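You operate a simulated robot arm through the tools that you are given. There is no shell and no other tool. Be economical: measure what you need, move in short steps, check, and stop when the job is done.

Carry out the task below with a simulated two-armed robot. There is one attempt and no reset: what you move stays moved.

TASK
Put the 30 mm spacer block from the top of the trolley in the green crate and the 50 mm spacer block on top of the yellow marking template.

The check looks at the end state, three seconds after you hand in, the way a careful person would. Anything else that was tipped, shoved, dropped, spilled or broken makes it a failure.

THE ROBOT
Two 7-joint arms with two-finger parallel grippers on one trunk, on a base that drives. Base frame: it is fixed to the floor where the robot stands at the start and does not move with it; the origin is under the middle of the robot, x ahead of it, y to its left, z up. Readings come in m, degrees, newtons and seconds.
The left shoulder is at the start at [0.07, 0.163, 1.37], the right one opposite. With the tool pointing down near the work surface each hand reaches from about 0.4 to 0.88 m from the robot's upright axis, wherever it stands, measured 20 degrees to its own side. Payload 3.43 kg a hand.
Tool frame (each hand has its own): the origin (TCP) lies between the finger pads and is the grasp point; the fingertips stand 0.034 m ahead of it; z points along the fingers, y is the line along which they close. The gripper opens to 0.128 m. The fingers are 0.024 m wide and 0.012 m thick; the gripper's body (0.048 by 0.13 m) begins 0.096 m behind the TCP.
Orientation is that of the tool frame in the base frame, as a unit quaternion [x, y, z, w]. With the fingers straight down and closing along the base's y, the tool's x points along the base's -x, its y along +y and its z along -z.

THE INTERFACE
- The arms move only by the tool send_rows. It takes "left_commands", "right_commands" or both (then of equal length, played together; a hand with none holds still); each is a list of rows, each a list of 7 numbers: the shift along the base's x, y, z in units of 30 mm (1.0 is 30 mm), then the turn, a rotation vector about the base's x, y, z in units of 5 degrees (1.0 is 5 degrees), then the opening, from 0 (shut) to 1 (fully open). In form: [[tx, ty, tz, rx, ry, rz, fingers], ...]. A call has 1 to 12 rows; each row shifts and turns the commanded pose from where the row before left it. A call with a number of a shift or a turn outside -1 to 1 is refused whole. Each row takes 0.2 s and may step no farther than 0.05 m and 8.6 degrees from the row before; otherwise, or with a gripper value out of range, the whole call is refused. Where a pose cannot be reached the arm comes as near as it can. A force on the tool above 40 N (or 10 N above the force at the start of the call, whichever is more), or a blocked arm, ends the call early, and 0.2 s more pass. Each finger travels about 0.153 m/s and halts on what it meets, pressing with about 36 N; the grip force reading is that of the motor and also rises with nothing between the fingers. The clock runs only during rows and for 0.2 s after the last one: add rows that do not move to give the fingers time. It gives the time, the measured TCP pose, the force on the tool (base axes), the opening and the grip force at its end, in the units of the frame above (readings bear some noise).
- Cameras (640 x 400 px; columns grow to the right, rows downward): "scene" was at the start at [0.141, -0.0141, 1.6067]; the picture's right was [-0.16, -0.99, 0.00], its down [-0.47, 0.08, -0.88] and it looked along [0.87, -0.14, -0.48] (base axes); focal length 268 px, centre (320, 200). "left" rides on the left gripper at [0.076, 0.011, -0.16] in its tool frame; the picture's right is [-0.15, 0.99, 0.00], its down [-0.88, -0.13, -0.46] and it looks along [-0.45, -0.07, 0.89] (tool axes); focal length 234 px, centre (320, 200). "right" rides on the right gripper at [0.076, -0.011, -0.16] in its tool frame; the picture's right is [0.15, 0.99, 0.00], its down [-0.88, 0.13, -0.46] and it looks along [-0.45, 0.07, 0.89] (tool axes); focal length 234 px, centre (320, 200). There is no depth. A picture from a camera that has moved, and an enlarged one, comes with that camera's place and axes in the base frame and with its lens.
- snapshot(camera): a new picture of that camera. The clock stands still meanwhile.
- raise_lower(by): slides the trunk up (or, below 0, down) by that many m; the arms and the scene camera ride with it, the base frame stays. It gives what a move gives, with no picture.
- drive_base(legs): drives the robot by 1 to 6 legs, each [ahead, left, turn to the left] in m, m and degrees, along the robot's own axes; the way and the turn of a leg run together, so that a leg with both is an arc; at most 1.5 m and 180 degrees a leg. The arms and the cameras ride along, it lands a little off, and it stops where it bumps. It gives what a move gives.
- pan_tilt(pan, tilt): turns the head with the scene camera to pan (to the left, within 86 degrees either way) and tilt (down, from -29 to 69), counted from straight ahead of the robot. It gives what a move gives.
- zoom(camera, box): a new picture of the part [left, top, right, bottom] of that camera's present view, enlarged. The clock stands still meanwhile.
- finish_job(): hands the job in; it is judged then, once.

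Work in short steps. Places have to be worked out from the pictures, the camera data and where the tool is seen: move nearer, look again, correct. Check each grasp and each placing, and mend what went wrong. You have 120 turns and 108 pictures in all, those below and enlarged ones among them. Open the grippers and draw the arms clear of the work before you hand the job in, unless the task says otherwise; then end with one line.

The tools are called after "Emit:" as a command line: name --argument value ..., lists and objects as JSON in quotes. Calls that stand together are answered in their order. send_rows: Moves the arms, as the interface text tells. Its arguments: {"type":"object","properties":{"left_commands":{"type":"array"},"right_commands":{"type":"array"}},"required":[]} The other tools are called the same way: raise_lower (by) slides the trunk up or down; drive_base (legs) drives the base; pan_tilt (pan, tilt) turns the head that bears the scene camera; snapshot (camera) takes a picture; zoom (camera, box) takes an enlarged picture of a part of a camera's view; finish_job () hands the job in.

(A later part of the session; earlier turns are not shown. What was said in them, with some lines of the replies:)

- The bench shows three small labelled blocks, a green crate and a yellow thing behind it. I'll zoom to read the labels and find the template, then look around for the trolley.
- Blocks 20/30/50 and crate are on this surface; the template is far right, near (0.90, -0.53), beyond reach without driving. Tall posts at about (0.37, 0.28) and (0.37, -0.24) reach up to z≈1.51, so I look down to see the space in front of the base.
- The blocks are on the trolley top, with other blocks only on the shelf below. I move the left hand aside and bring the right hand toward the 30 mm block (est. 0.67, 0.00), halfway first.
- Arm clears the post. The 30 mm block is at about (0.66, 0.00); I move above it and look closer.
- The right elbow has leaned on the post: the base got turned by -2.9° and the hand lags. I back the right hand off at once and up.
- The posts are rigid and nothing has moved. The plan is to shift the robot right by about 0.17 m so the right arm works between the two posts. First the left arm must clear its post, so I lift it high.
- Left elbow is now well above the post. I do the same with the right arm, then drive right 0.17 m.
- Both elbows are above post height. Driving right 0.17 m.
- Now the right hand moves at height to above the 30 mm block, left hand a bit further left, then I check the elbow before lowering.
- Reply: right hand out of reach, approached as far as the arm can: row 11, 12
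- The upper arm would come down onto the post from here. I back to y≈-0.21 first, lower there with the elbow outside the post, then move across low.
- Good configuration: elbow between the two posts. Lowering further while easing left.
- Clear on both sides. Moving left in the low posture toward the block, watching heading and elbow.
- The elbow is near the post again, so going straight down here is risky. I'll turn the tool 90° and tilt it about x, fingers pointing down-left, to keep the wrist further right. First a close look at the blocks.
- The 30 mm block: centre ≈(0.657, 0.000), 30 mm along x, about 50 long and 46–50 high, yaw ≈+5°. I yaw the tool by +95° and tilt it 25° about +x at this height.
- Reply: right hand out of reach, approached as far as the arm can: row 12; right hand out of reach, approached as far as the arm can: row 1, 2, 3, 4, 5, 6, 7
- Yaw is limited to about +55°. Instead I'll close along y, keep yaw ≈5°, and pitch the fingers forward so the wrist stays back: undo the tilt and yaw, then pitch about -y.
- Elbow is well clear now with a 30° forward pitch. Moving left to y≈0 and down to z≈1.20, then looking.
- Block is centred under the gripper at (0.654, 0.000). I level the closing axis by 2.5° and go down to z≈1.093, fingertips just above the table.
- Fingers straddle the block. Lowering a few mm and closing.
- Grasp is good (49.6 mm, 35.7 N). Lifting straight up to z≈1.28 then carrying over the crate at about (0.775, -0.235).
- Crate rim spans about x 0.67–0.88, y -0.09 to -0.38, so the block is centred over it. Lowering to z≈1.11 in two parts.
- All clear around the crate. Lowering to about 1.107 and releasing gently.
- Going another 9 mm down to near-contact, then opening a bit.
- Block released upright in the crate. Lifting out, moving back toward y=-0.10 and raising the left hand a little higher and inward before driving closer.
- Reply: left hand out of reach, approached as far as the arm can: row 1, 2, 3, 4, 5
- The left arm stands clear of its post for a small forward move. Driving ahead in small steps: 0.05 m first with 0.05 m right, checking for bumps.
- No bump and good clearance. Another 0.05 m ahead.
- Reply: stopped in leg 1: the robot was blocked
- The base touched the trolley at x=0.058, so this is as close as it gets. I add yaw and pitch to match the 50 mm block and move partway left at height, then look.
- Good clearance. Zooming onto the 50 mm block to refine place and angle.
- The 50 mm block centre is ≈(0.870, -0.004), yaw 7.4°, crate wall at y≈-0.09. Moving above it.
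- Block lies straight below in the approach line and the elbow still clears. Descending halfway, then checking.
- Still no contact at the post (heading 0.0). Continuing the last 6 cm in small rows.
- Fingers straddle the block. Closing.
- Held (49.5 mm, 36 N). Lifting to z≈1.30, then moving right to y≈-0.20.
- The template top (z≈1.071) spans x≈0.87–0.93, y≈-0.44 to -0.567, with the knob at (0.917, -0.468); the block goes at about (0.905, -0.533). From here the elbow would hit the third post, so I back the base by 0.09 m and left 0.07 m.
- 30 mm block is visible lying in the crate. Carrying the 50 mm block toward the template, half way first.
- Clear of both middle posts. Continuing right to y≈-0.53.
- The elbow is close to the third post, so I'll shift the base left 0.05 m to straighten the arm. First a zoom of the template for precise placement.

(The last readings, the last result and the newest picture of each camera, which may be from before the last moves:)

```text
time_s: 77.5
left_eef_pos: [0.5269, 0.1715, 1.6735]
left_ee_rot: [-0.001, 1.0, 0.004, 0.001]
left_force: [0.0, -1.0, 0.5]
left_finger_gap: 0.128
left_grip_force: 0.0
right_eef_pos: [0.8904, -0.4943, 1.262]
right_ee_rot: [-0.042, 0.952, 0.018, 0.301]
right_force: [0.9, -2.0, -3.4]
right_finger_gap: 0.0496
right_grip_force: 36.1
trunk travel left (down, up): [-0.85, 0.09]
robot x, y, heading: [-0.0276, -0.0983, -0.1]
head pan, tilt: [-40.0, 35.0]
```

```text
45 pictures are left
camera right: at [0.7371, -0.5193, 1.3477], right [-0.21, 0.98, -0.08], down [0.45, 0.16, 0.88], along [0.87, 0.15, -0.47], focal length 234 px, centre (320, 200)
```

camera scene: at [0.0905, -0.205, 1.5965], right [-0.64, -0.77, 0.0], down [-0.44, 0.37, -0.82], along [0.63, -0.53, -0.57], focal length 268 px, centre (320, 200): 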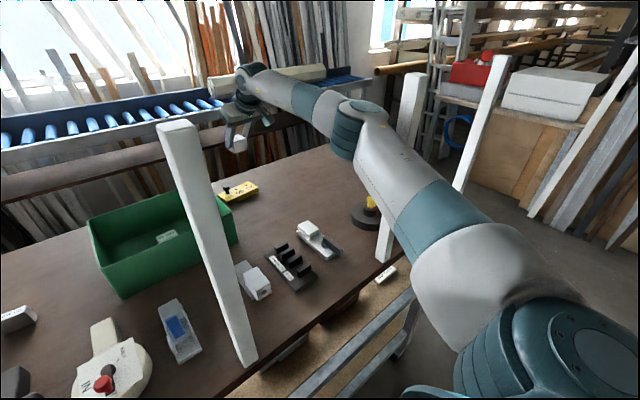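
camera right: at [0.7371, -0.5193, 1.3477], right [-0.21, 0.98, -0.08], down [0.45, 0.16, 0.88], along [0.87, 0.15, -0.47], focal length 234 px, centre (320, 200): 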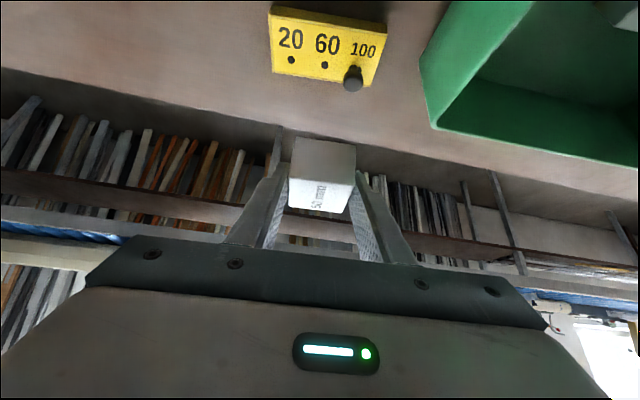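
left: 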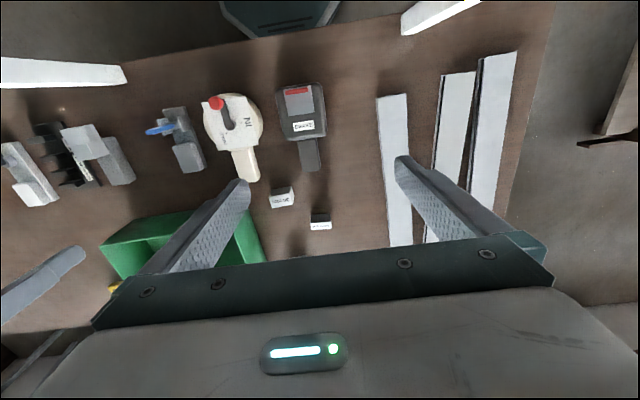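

Template confirmed: edges y≈-0.441 to -0.561, centre x≈0.902, yaw ≈5.5°, matching the tool. Target TCP (0.898, -0.530, 1.115). Moving in part way and reading.

Emit:
send_rows --right_commands '[[0, -0.6, 0, 0, 0, 0, 0.2], [0.1, -0.6, -0.5, 0, 0, 0, 0.2], [0.1, -0.3, -1, 0, 0, 0, 0.2], [0, 0, -0.8, 0, 0, 0, 0.2], [0, 0, 0, 0, 0, 0, 0.2]]'

Emit:
snapshot --camera "scene"

Emit:
snapshot --camera "right"

```text
time_s: 78.8
left_eef_pos: [0.5277, 0.1846, 1.6722]
left_ee_rot: [0.0, 1.0, 0.001, 0.001]
left_force: [-0.6, -0.1, -0.5]
left_finger_gap: 0.1279
left_grip_force: 0.0
right_eef_pos: [0.8917, -0.4897, 1.2293]
right_ee_rot: [-0.043, 0.952, 0.014, 0.302]
right_force: [0.8, -0.5, -2.4]
right_finger_gap: 0.0496
right_grip_force: 36.3
right hand out of reach, approached as far as the arm can: row 1, 2, 3
trunk travel left (down, up): [-0.85, 0.09]
robot x, y, heading: [-0.0279, -0.096, -0.1]
head pan, tilt: [-40.0, 35.0]
```

```text
44 pictures are left
camera scene: at [0.0902, -0.1569, 1.5965], right [-0.64, -0.77, 0.0], down [-0.44, 0.37, -0.82], along [0.63, -0.53, -0.57], focal length 268 px, centre (320, 200)
```

scene: 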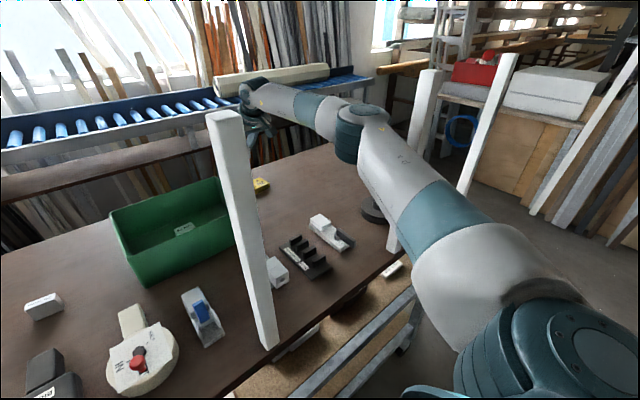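

```text
43 pictures are left
camera right: at [0.7379, -0.5139, 1.3165], right [-0.21, 0.97, -0.08], down [0.45, 0.17, 0.88], along [0.87, 0.15, -0.47], focal length 234 px, centre (320, 200)
```

right: 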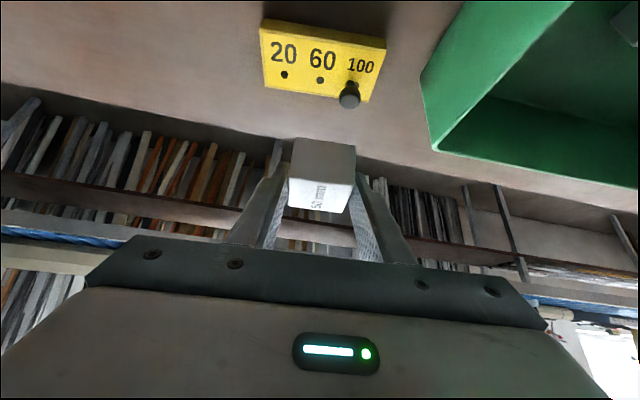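

At its reach limit here. Driving ahead 0.035 m gives the slack needed.

Emit:
drive_base --legs '[[0.035, 0, 0]]'

Emit:
send_rows --right_commands '[[-0.4, -0.4, 0, 0, 0, 0, 0.2], [-0.4, -0.4, 0, 0, 0, 0, 0.2], [0, -0.4, 0, 0, 0, 0, 0.2], [0, 0, 0, 0, 0, 0, 0.2]]'

Emit:
snapshot --camera "scene"

Emit:
snapshot --camera "right"

```text
time_s: 79.6
left_eef_pos: [0.5475, 0.1842, 1.6773]
left_ee_rot: [0.002, 1.0, 0.001, 0.006]
left_force: [-2.1, 0.1, 0.4]
left_finger_gap: 0.128
left_grip_force: 0.1
right_eef_pos: [0.9157, -0.4899, 1.2388]
right_ee_rot: [-0.043, 0.951, 0.014, 0.305]
right_force: [-1.7, 1.0, -2.2]
right_finger_gap: 0.0498
right_grip_force: 36.0
trunk travel left (down, up): [-0.85, 0.09]
robot x, y, heading: [0.0058, -0.0996, 0.3]
head pan, tilt: [-40.0, 35.0]
```

```text
time_s: 80.6
left_eef_pos: [0.5635, 0.1856, 1.6723]
left_ee_rot: [0.001, 1.0, 0.0, 0.001]
left_force: [0.4, -0.9, -0.2]
left_finger_gap: 0.1279
left_grip_force: 0.0
right_eef_pos: [0.9024, -0.526, 1.2293]
right_ee_rot: [-0.042, 0.953, 0.013, 0.299]
right_force: [0.6, -0.2, -2.9]
right_finger_gap: 0.0498
right_grip_force: 36.6
trunk travel left (down, up): [-0.85, 0.09]
robot x, y, heading: [0.0045, -0.1002, -0.0]
head pan, tilt: [-40.0, 35.0]
```

```text
42 pictures are left
camera scene: at [0.1266, -0.1557, 1.5962], right [-0.64, -0.77, 0.0], down [-0.44, 0.37, -0.82], along [0.63, -0.53, -0.58], focal length 268 px, centre (320, 200)
```

scene: 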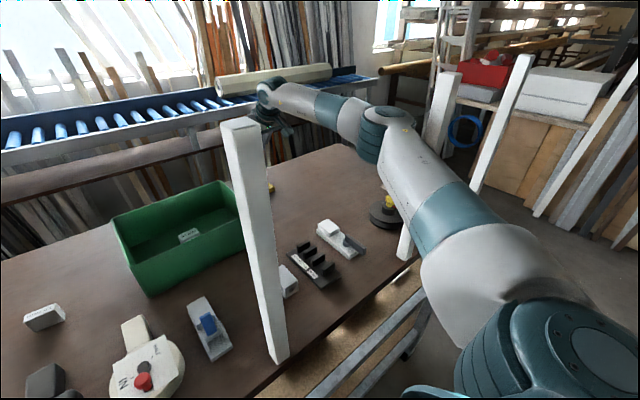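

```text
41 pictures are left
camera right: at [0.7481, -0.5499, 1.3155], right [-0.21, 0.97, -0.08], down [0.45, 0.17, 0.88], along [0.87, 0.15, -0.47], focal length 234 px, centre (320, 200)
```

right: 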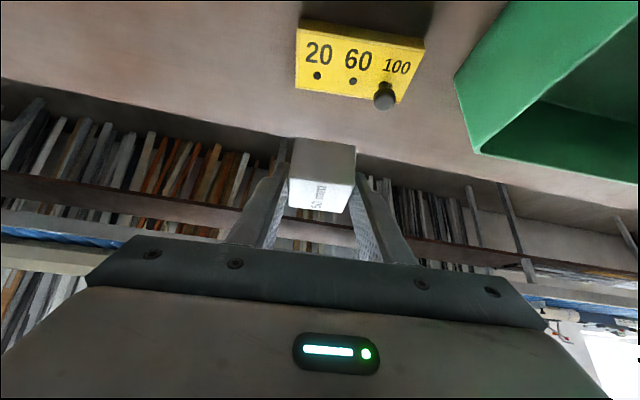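

In reach and clear. Descending to z≈1.15 to check alignment.

Emit:
send_rows --right_commands '[[-0.15, -0.15, -0.7, 0, 0, 0, 0.2], [0, 0, -0.7, 0, 0, 0, 0.2], [0, 0, -0.7, 0, 0, 0, 0.2], [0, 0, -0.55, 0, 0, 0, 0.2], [0, 0, 0, 0, 0, 0, 0.2]]'

Emit:
snapshot --camera "scene"

Emit:
snapshot --camera "right"

Emit:
zoom --camera "right" --box '[240, 60, 440, 185]'

```text
time_s: 81.8
left_eef_pos: [0.5608, 0.1843, 1.6733]
left_ee_rot: [0.001, 1.0, 0.0, 0.002]
left_force: [0.0, -0.4, 0.0]
left_finger_gap: 0.1282
left_grip_force: 0.1
right_eef_pos: [0.895, -0.5293, 1.1503]
right_ee_rot: [-0.043, 0.953, 0.014, 0.301]
right_force: [-0.4, 0.2, -2.2]
right_finger_gap: 0.0496
right_grip_force: 36.1
trunk travel left (down, up): [-0.85, 0.09]
robot x, y, heading: [0.002, -0.0973, -0.1]
head pan, tilt: [-40.0, 35.0]
```

```text
40 pictures are left
camera scene: at [0.1238, -0.1561, 1.5965], right [-0.64, -0.77, 0.0], down [-0.44, 0.37, -0.82], along [0.63, -0.53, -0.57], focal length 268 px, centre (320, 200)
```

scene: 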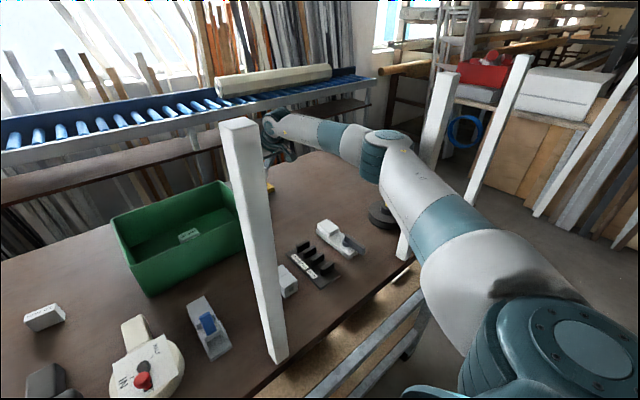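

```text
39 pictures are left
camera right: at [0.7418, -0.5542, 1.2369], right [-0.21, 0.97, -0.08], down [0.45, 0.17, 0.88], along [0.87, 0.14, -0.47], focal length 234 px, centre (320, 200)
```

right: 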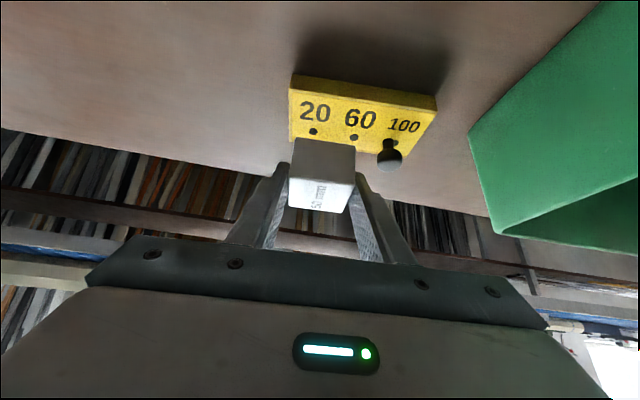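

```text
3.20 times, centred on (340, 122) of right
camera zoom: at [0.7418, -0.5542, 1.2369], right [-0.21, 0.97, -0.08], down [0.45, 0.17, 0.88], along [0.87, 0.14, -0.47], focal length 749 px, centre (256, 448)
```

zoom: 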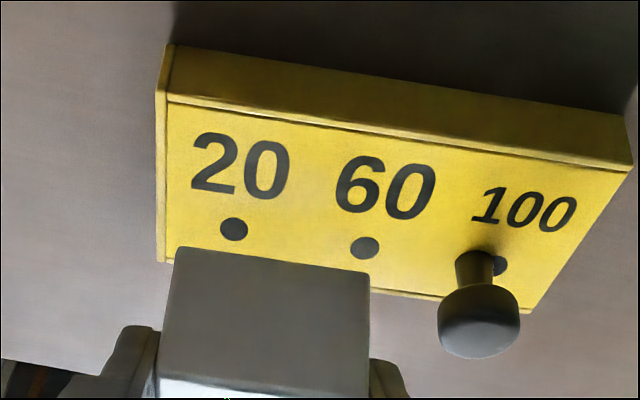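

Block is aligned: y margins ≈7 mm inside the edge and ≥2.5 cm from the knob; I shift 5 mm back in x and lower until near contact.

Emit:
send_rows --right_commands '[[-0.17, 0, -0.4, 0, 0, 0, 0.2], [0, 0, -0.4, 0, 0, 0, 0.2], [0, 0, -0.25, 0, 0, 0, 0.2], [0, 0, 0, 0, 0, 0, 0.2]]'

Emit:
zoom --camera "right" --box '[240, 60, 440, 185]'

```text
time_s: 82.8
left_eef_pos: [0.5594, 0.1841, 1.6747]
left_ee_rot: [0.0, 1.0, 0.001, 0.003]
left_force: [0.6, 0.2, 0.1]
left_finger_gap: 0.128
left_grip_force: 0.1
right_eef_pos: [0.8888, -0.5297, 1.1206]
right_ee_rot: [-0.042, 0.952, 0.014, 0.302]
right_force: [0.8, -0.6, -2.8]
right_finger_gap: 0.0497
right_grip_force: 36.1
trunk travel left (down, up): [-0.85, 0.09]
robot x, y, heading: [0.0025, -0.1019, -0.0]
head pan, tilt: [-40.0, 35.0]
```

```text
3.20 times, centred on (340, 122) of right
camera zoom: at [0.7362, -0.5535, 1.2067], right [-0.21, 0.97, -0.08], down [0.44, 0.17, 0.88], along [0.87, 0.14, -0.47], focal length 749 px, centre (256, 448)
```

zoom: 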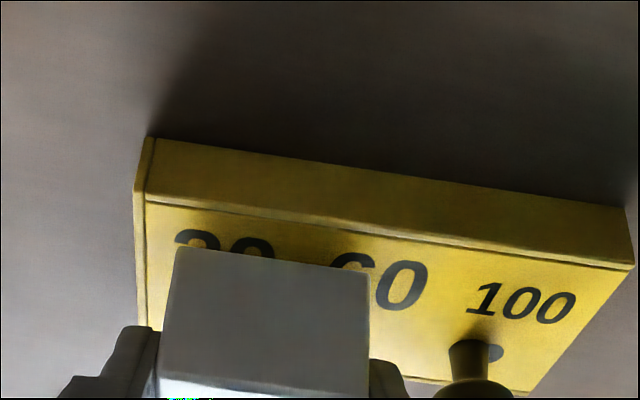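

Placement looks right. Lowering the last few mm and watching the force.

Emit:
send_rows --right_commands '[[0, 0, -0.1, 0, 0, 0, 0.2], [0, 0, -0.1, 0, 0, 0, 0.2], [0, 0, 0, 0, 0, 0, 0.2]]'

Emit:
zoom --camera "right" --box '[240, 60, 440, 185]'

```text
time_s: 83.6
left_eef_pos: [0.5599, 0.1843, 1.6726]
left_ee_rot: [0.001, 1.0, 0.0, 0.002]
left_force: [1.0, 0.5, 0.2]
left_finger_gap: 0.1281
left_grip_force: 0.1
right_eef_pos: [0.89, -0.5302, 1.1135]
right_ee_rot: [-0.042, 0.953, 0.013, 0.301]
right_force: [-0.3, 0.3, 0.1]
right_finger_gap: 0.0494
right_grip_force: 35.6
trunk travel left (down, up): [-0.85, 0.09]
robot x, y, heading: [0.0014, -0.0997, -0.1]
head pan, tilt: [-40.0, 35.0]
```

```text
3.20 times, centred on (340, 122) of right
camera zoom: at [0.7366, -0.5535, 1.2009], right [-0.21, 0.97, -0.08], down [0.44, 0.17, 0.88], along [0.87, 0.14, -0.47], focal length 749 px, centre (256, 448)
```

zoom: 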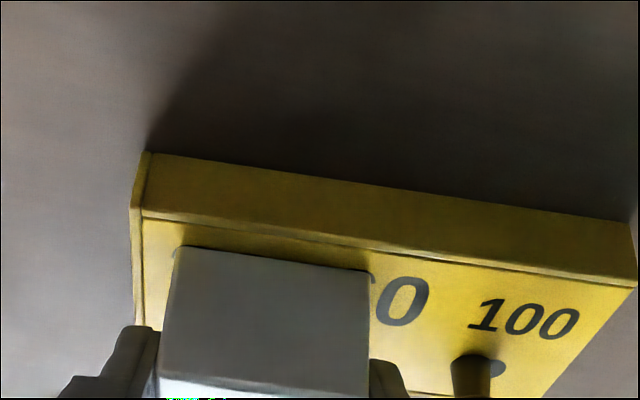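

Force went to zero: the block's weight rests on the template. Opening only slightly (knob is near), then withdrawing along the tool axis.

Emit:
send_rows --right_commands '[[0, 0, 0, 0, 0, 0, 0.44], [0, 0, 0, 0, 0, 0, 0.49], [0, 0, 0, 0, 0, 0, 0.49]]'

Emit:
snapshot --camera "right"

```text
time_s: 84.4
left_eef_pos: [0.5599, 0.1847, 1.6736]
left_ee_rot: [0.001, 1.0, 0.0, 0.003]
left_force: [0.0, 0.0, 0.4]
left_finger_gap: 0.1279
left_grip_force: 0.1
right_eef_pos: [0.89, -0.5282, 1.1153]
right_ee_rot: [-0.043, 0.952, 0.014, 0.301]
right_force: [1.3, -0.1, 0.0]
right_finger_gap: 0.0629
right_grip_force: 0.0
trunk travel left (down, up): [-0.85, 0.09]
robot x, y, heading: [0.0044, -0.1021, -0.2]
head pan, tilt: [-40.0, 35.0]
```

```text
35 pictures are left
camera right: at [0.7366, -0.5533, 1.201], right [-0.21, 0.97, -0.08], down [0.44, 0.17, 0.88], along [0.87, 0.14, -0.47], focal length 234 px, centre (320, 200)
```

right: 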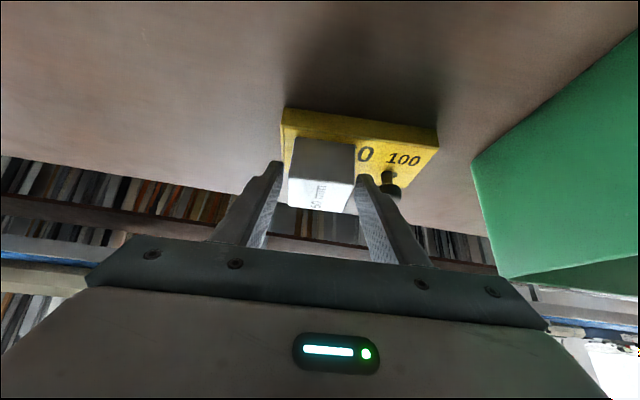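

Released. Rising straight up, fingers sliding along the block faces.

Emit:
send_rows --right_commands '[[-0.1, 0, 0.4, 0, 0, 0, 0.49], [-0.1, 0, 0.6, 0, 0, 0, 0.49], [0, 0, 0.8, 0, 0, 0, 0.49], [0, 0, 1, 0, 0, 0, 0.49], [0, 0, 1, 0, 0, 0, 0.49], [0, 0, 1, 0, 0, 0, 0.49], [0, 0, 0, 0, 0, 0, 0.49]]'

Emit:
snapshot --camera "right"

Emit:
snapshot --camera "scene"

```text
time_s: 86.0
left_eef_pos: [0.5613, 0.1848, 1.6733]
left_ee_rot: [0.001, 1.0, 0.001, 0.002]
left_force: [0.7, -0.3, 0.7]
left_finger_gap: 0.1281
left_grip_force: 0.0
right_eef_pos: [0.8823, -0.531, 1.2582]
right_ee_rot: [-0.043, 0.953, 0.014, 0.301]
right_force: [0.5, 0.4, 0.6]
right_finger_gap: 0.0626
right_grip_force: 0.0
trunk travel left (down, up): [-0.85, 0.09]
robot x, y, heading: [0.0028, -0.0992, -0.1]
head pan, tilt: [-40.0, 35.0]
```

```text
34 pictures are left
camera right: at [0.7296, -0.5546, 1.3443], right [-0.21, 0.97, -0.08], down [0.45, 0.17, 0.88], along [0.87, 0.14, -0.47], focal length 234 px, centre (320, 200)
```

right: 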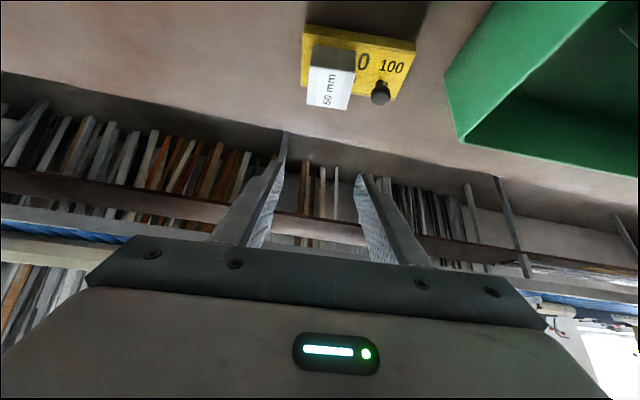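

```text
33 pictures are left
camera scene: at [0.1229, -0.1557, 1.5966], right [-0.64, -0.77, 0.0], down [-0.44, 0.37, -0.82], along [0.63, -0.53, -0.57], focal length 268 px, centre (320, 200)
```

scene: 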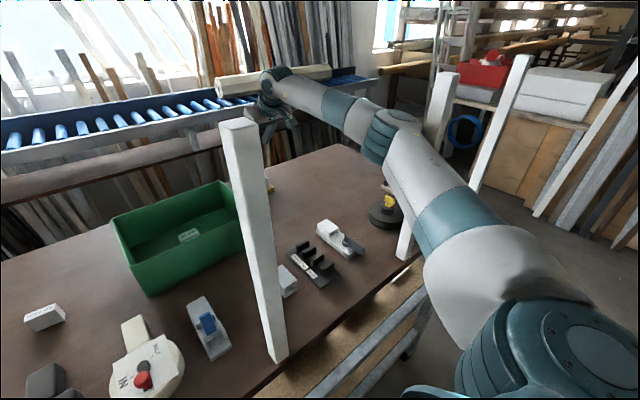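

The 50 mm block sits on the template. I open the gripper, lift the right hand further so the arm is clear, and take a confirming look.

Emit:
send_rows --right_commands '[[0, 0.5, 1, 0, 0, 0, 1], [0, 0.5, 1, 0, 0, 0, 1], [-0.2, 0.5, 1, 0, 0, 0, 1], [-0.2, 0.5, 1, 0, 0, 0, 1], [-0.2, 0.5, 1, 0, 0, 0, 1], [-0.2, 0.5, 1, 0, 0, 0, 1], [-0.2, 0, 1, 0, 0, 0, 1], [-0.2, 0, 1, 0, 0, 0, 1], [0, 0, 0, 0, 0, 0, 1]]'

Emit:
pan_tilt --pan -25 --tilt 35

Emit:
snapshot --camera "scene"

Emit:
pan_tilt --pan 0 --tilt 40

Emit:
snapshot --camera "scene"

```text
time_s: 88.0
left_eef_pos: [0.5595, 0.1847, 1.6738]
left_ee_rot: [0.001, 1.0, 0.001, 0.002]
left_force: [0.5, -1.0, 0.0]
left_finger_gap: 0.128
left_grip_force: 0.2
right_eef_pos: [0.8494, -0.4377, 1.4964]
right_ee_rot: [-0.043, 0.952, 0.014, 0.302]
right_force: [1.1, 1.0, 0.1]
right_finger_gap: 0.128
right_grip_force: 0.1
trunk travel left (down, up): [-0.85, 0.09]
robot x, y, heading: [0.0046, -0.102, 0.3]
head pan, tilt: [-40.0, 35.0]
```

```text
time_s: 88.8
left_eef_pos: [0.5604, 0.1845, 1.6732]
left_ee_rot: [0.001, 1.0, -0.001, 0.002]
left_force: [0.0, 0.7, -0.4]
left_finger_gap: 0.1281
left_grip_force: 0.1
right_eef_pos: [0.8488, -0.4386, 1.4975]
right_ee_rot: [-0.043, 0.953, 0.013, 0.301]
right_force: [0.5, 0.1, -0.6]
right_finger_gap: 0.1282
right_grip_force: 0.0
trunk travel left (down, up): [-0.85, 0.09]
robot x, y, heading: [0.0035, -0.0989, -0.0]
head pan, tilt: [-25.0, 35.0]
```

```text
32 pictures are left
camera scene: at [0.1354, -0.1367, 1.5965], right [-0.42, -0.91, 0.0], down [-0.52, 0.24, -0.82], along [0.74, -0.35, -0.57], focal length 268 px, centre (320, 200)
```

scene: 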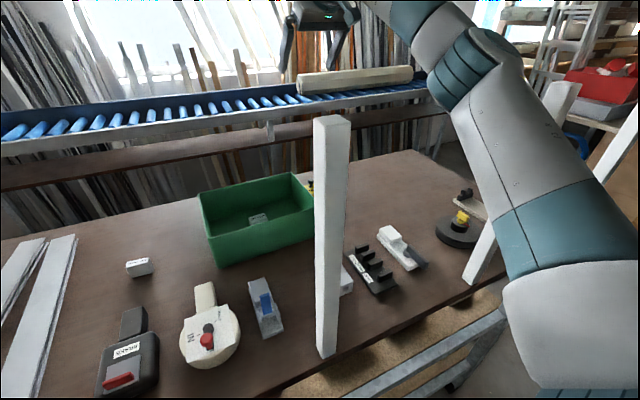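

```text
time_s: 89.7
left_eef_pos: [0.5603, 0.1853, 1.674]
left_ee_rot: [0.001, 1.0, 0.0, 0.003]
left_force: [-0.1, -0.1, -0.1]
left_finger_gap: 0.1283
left_grip_force: 0.0
right_eef_pos: [0.8501, -0.4398, 1.4966]
right_ee_rot: [-0.043, 0.952, 0.014, 0.301]
right_force: [-0.4, 0.1, 0.6]
right_finger_gap: 0.1277
right_grip_force: 0.1
trunk travel left (down, up): [-0.85, 0.09]
robot x, y, heading: [0.0037, -0.0999, -0.0]
head pan, tilt: [0.0, 40.0]
```

```text
31 pictures are left
camera scene: at [0.1402, -0.0993, 1.5891], right [0.0, -1.0, 0.0], down [-0.64, 0.0, -0.77], along [0.77, 0.0, -0.64], focal length 268 px, centre (320, 200)
```

scene: 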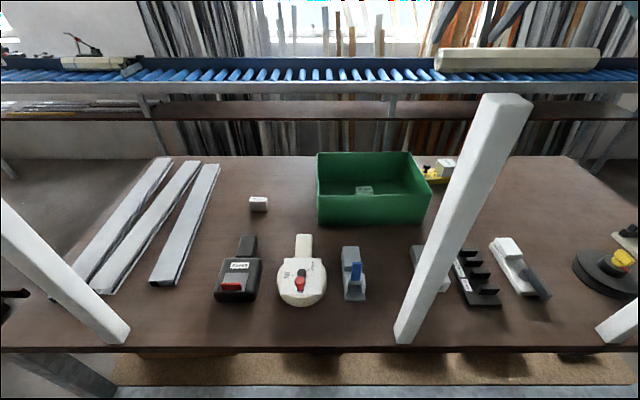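

The 30 mm block is in the crate, the 50 mm block rests on the template, and everything else stands as before. Both grippers are open and clear, so I hand in.

Emit:
finish_job

```text
The job is handed in.
```

The 30 mm spacer block is in the green crate and the 50 mm spacer block is on top of the yellow marking template. During the work the right arm leaned on a post once and the base bumped the trolley once. The pictures showed nothing moved or tipped either time.
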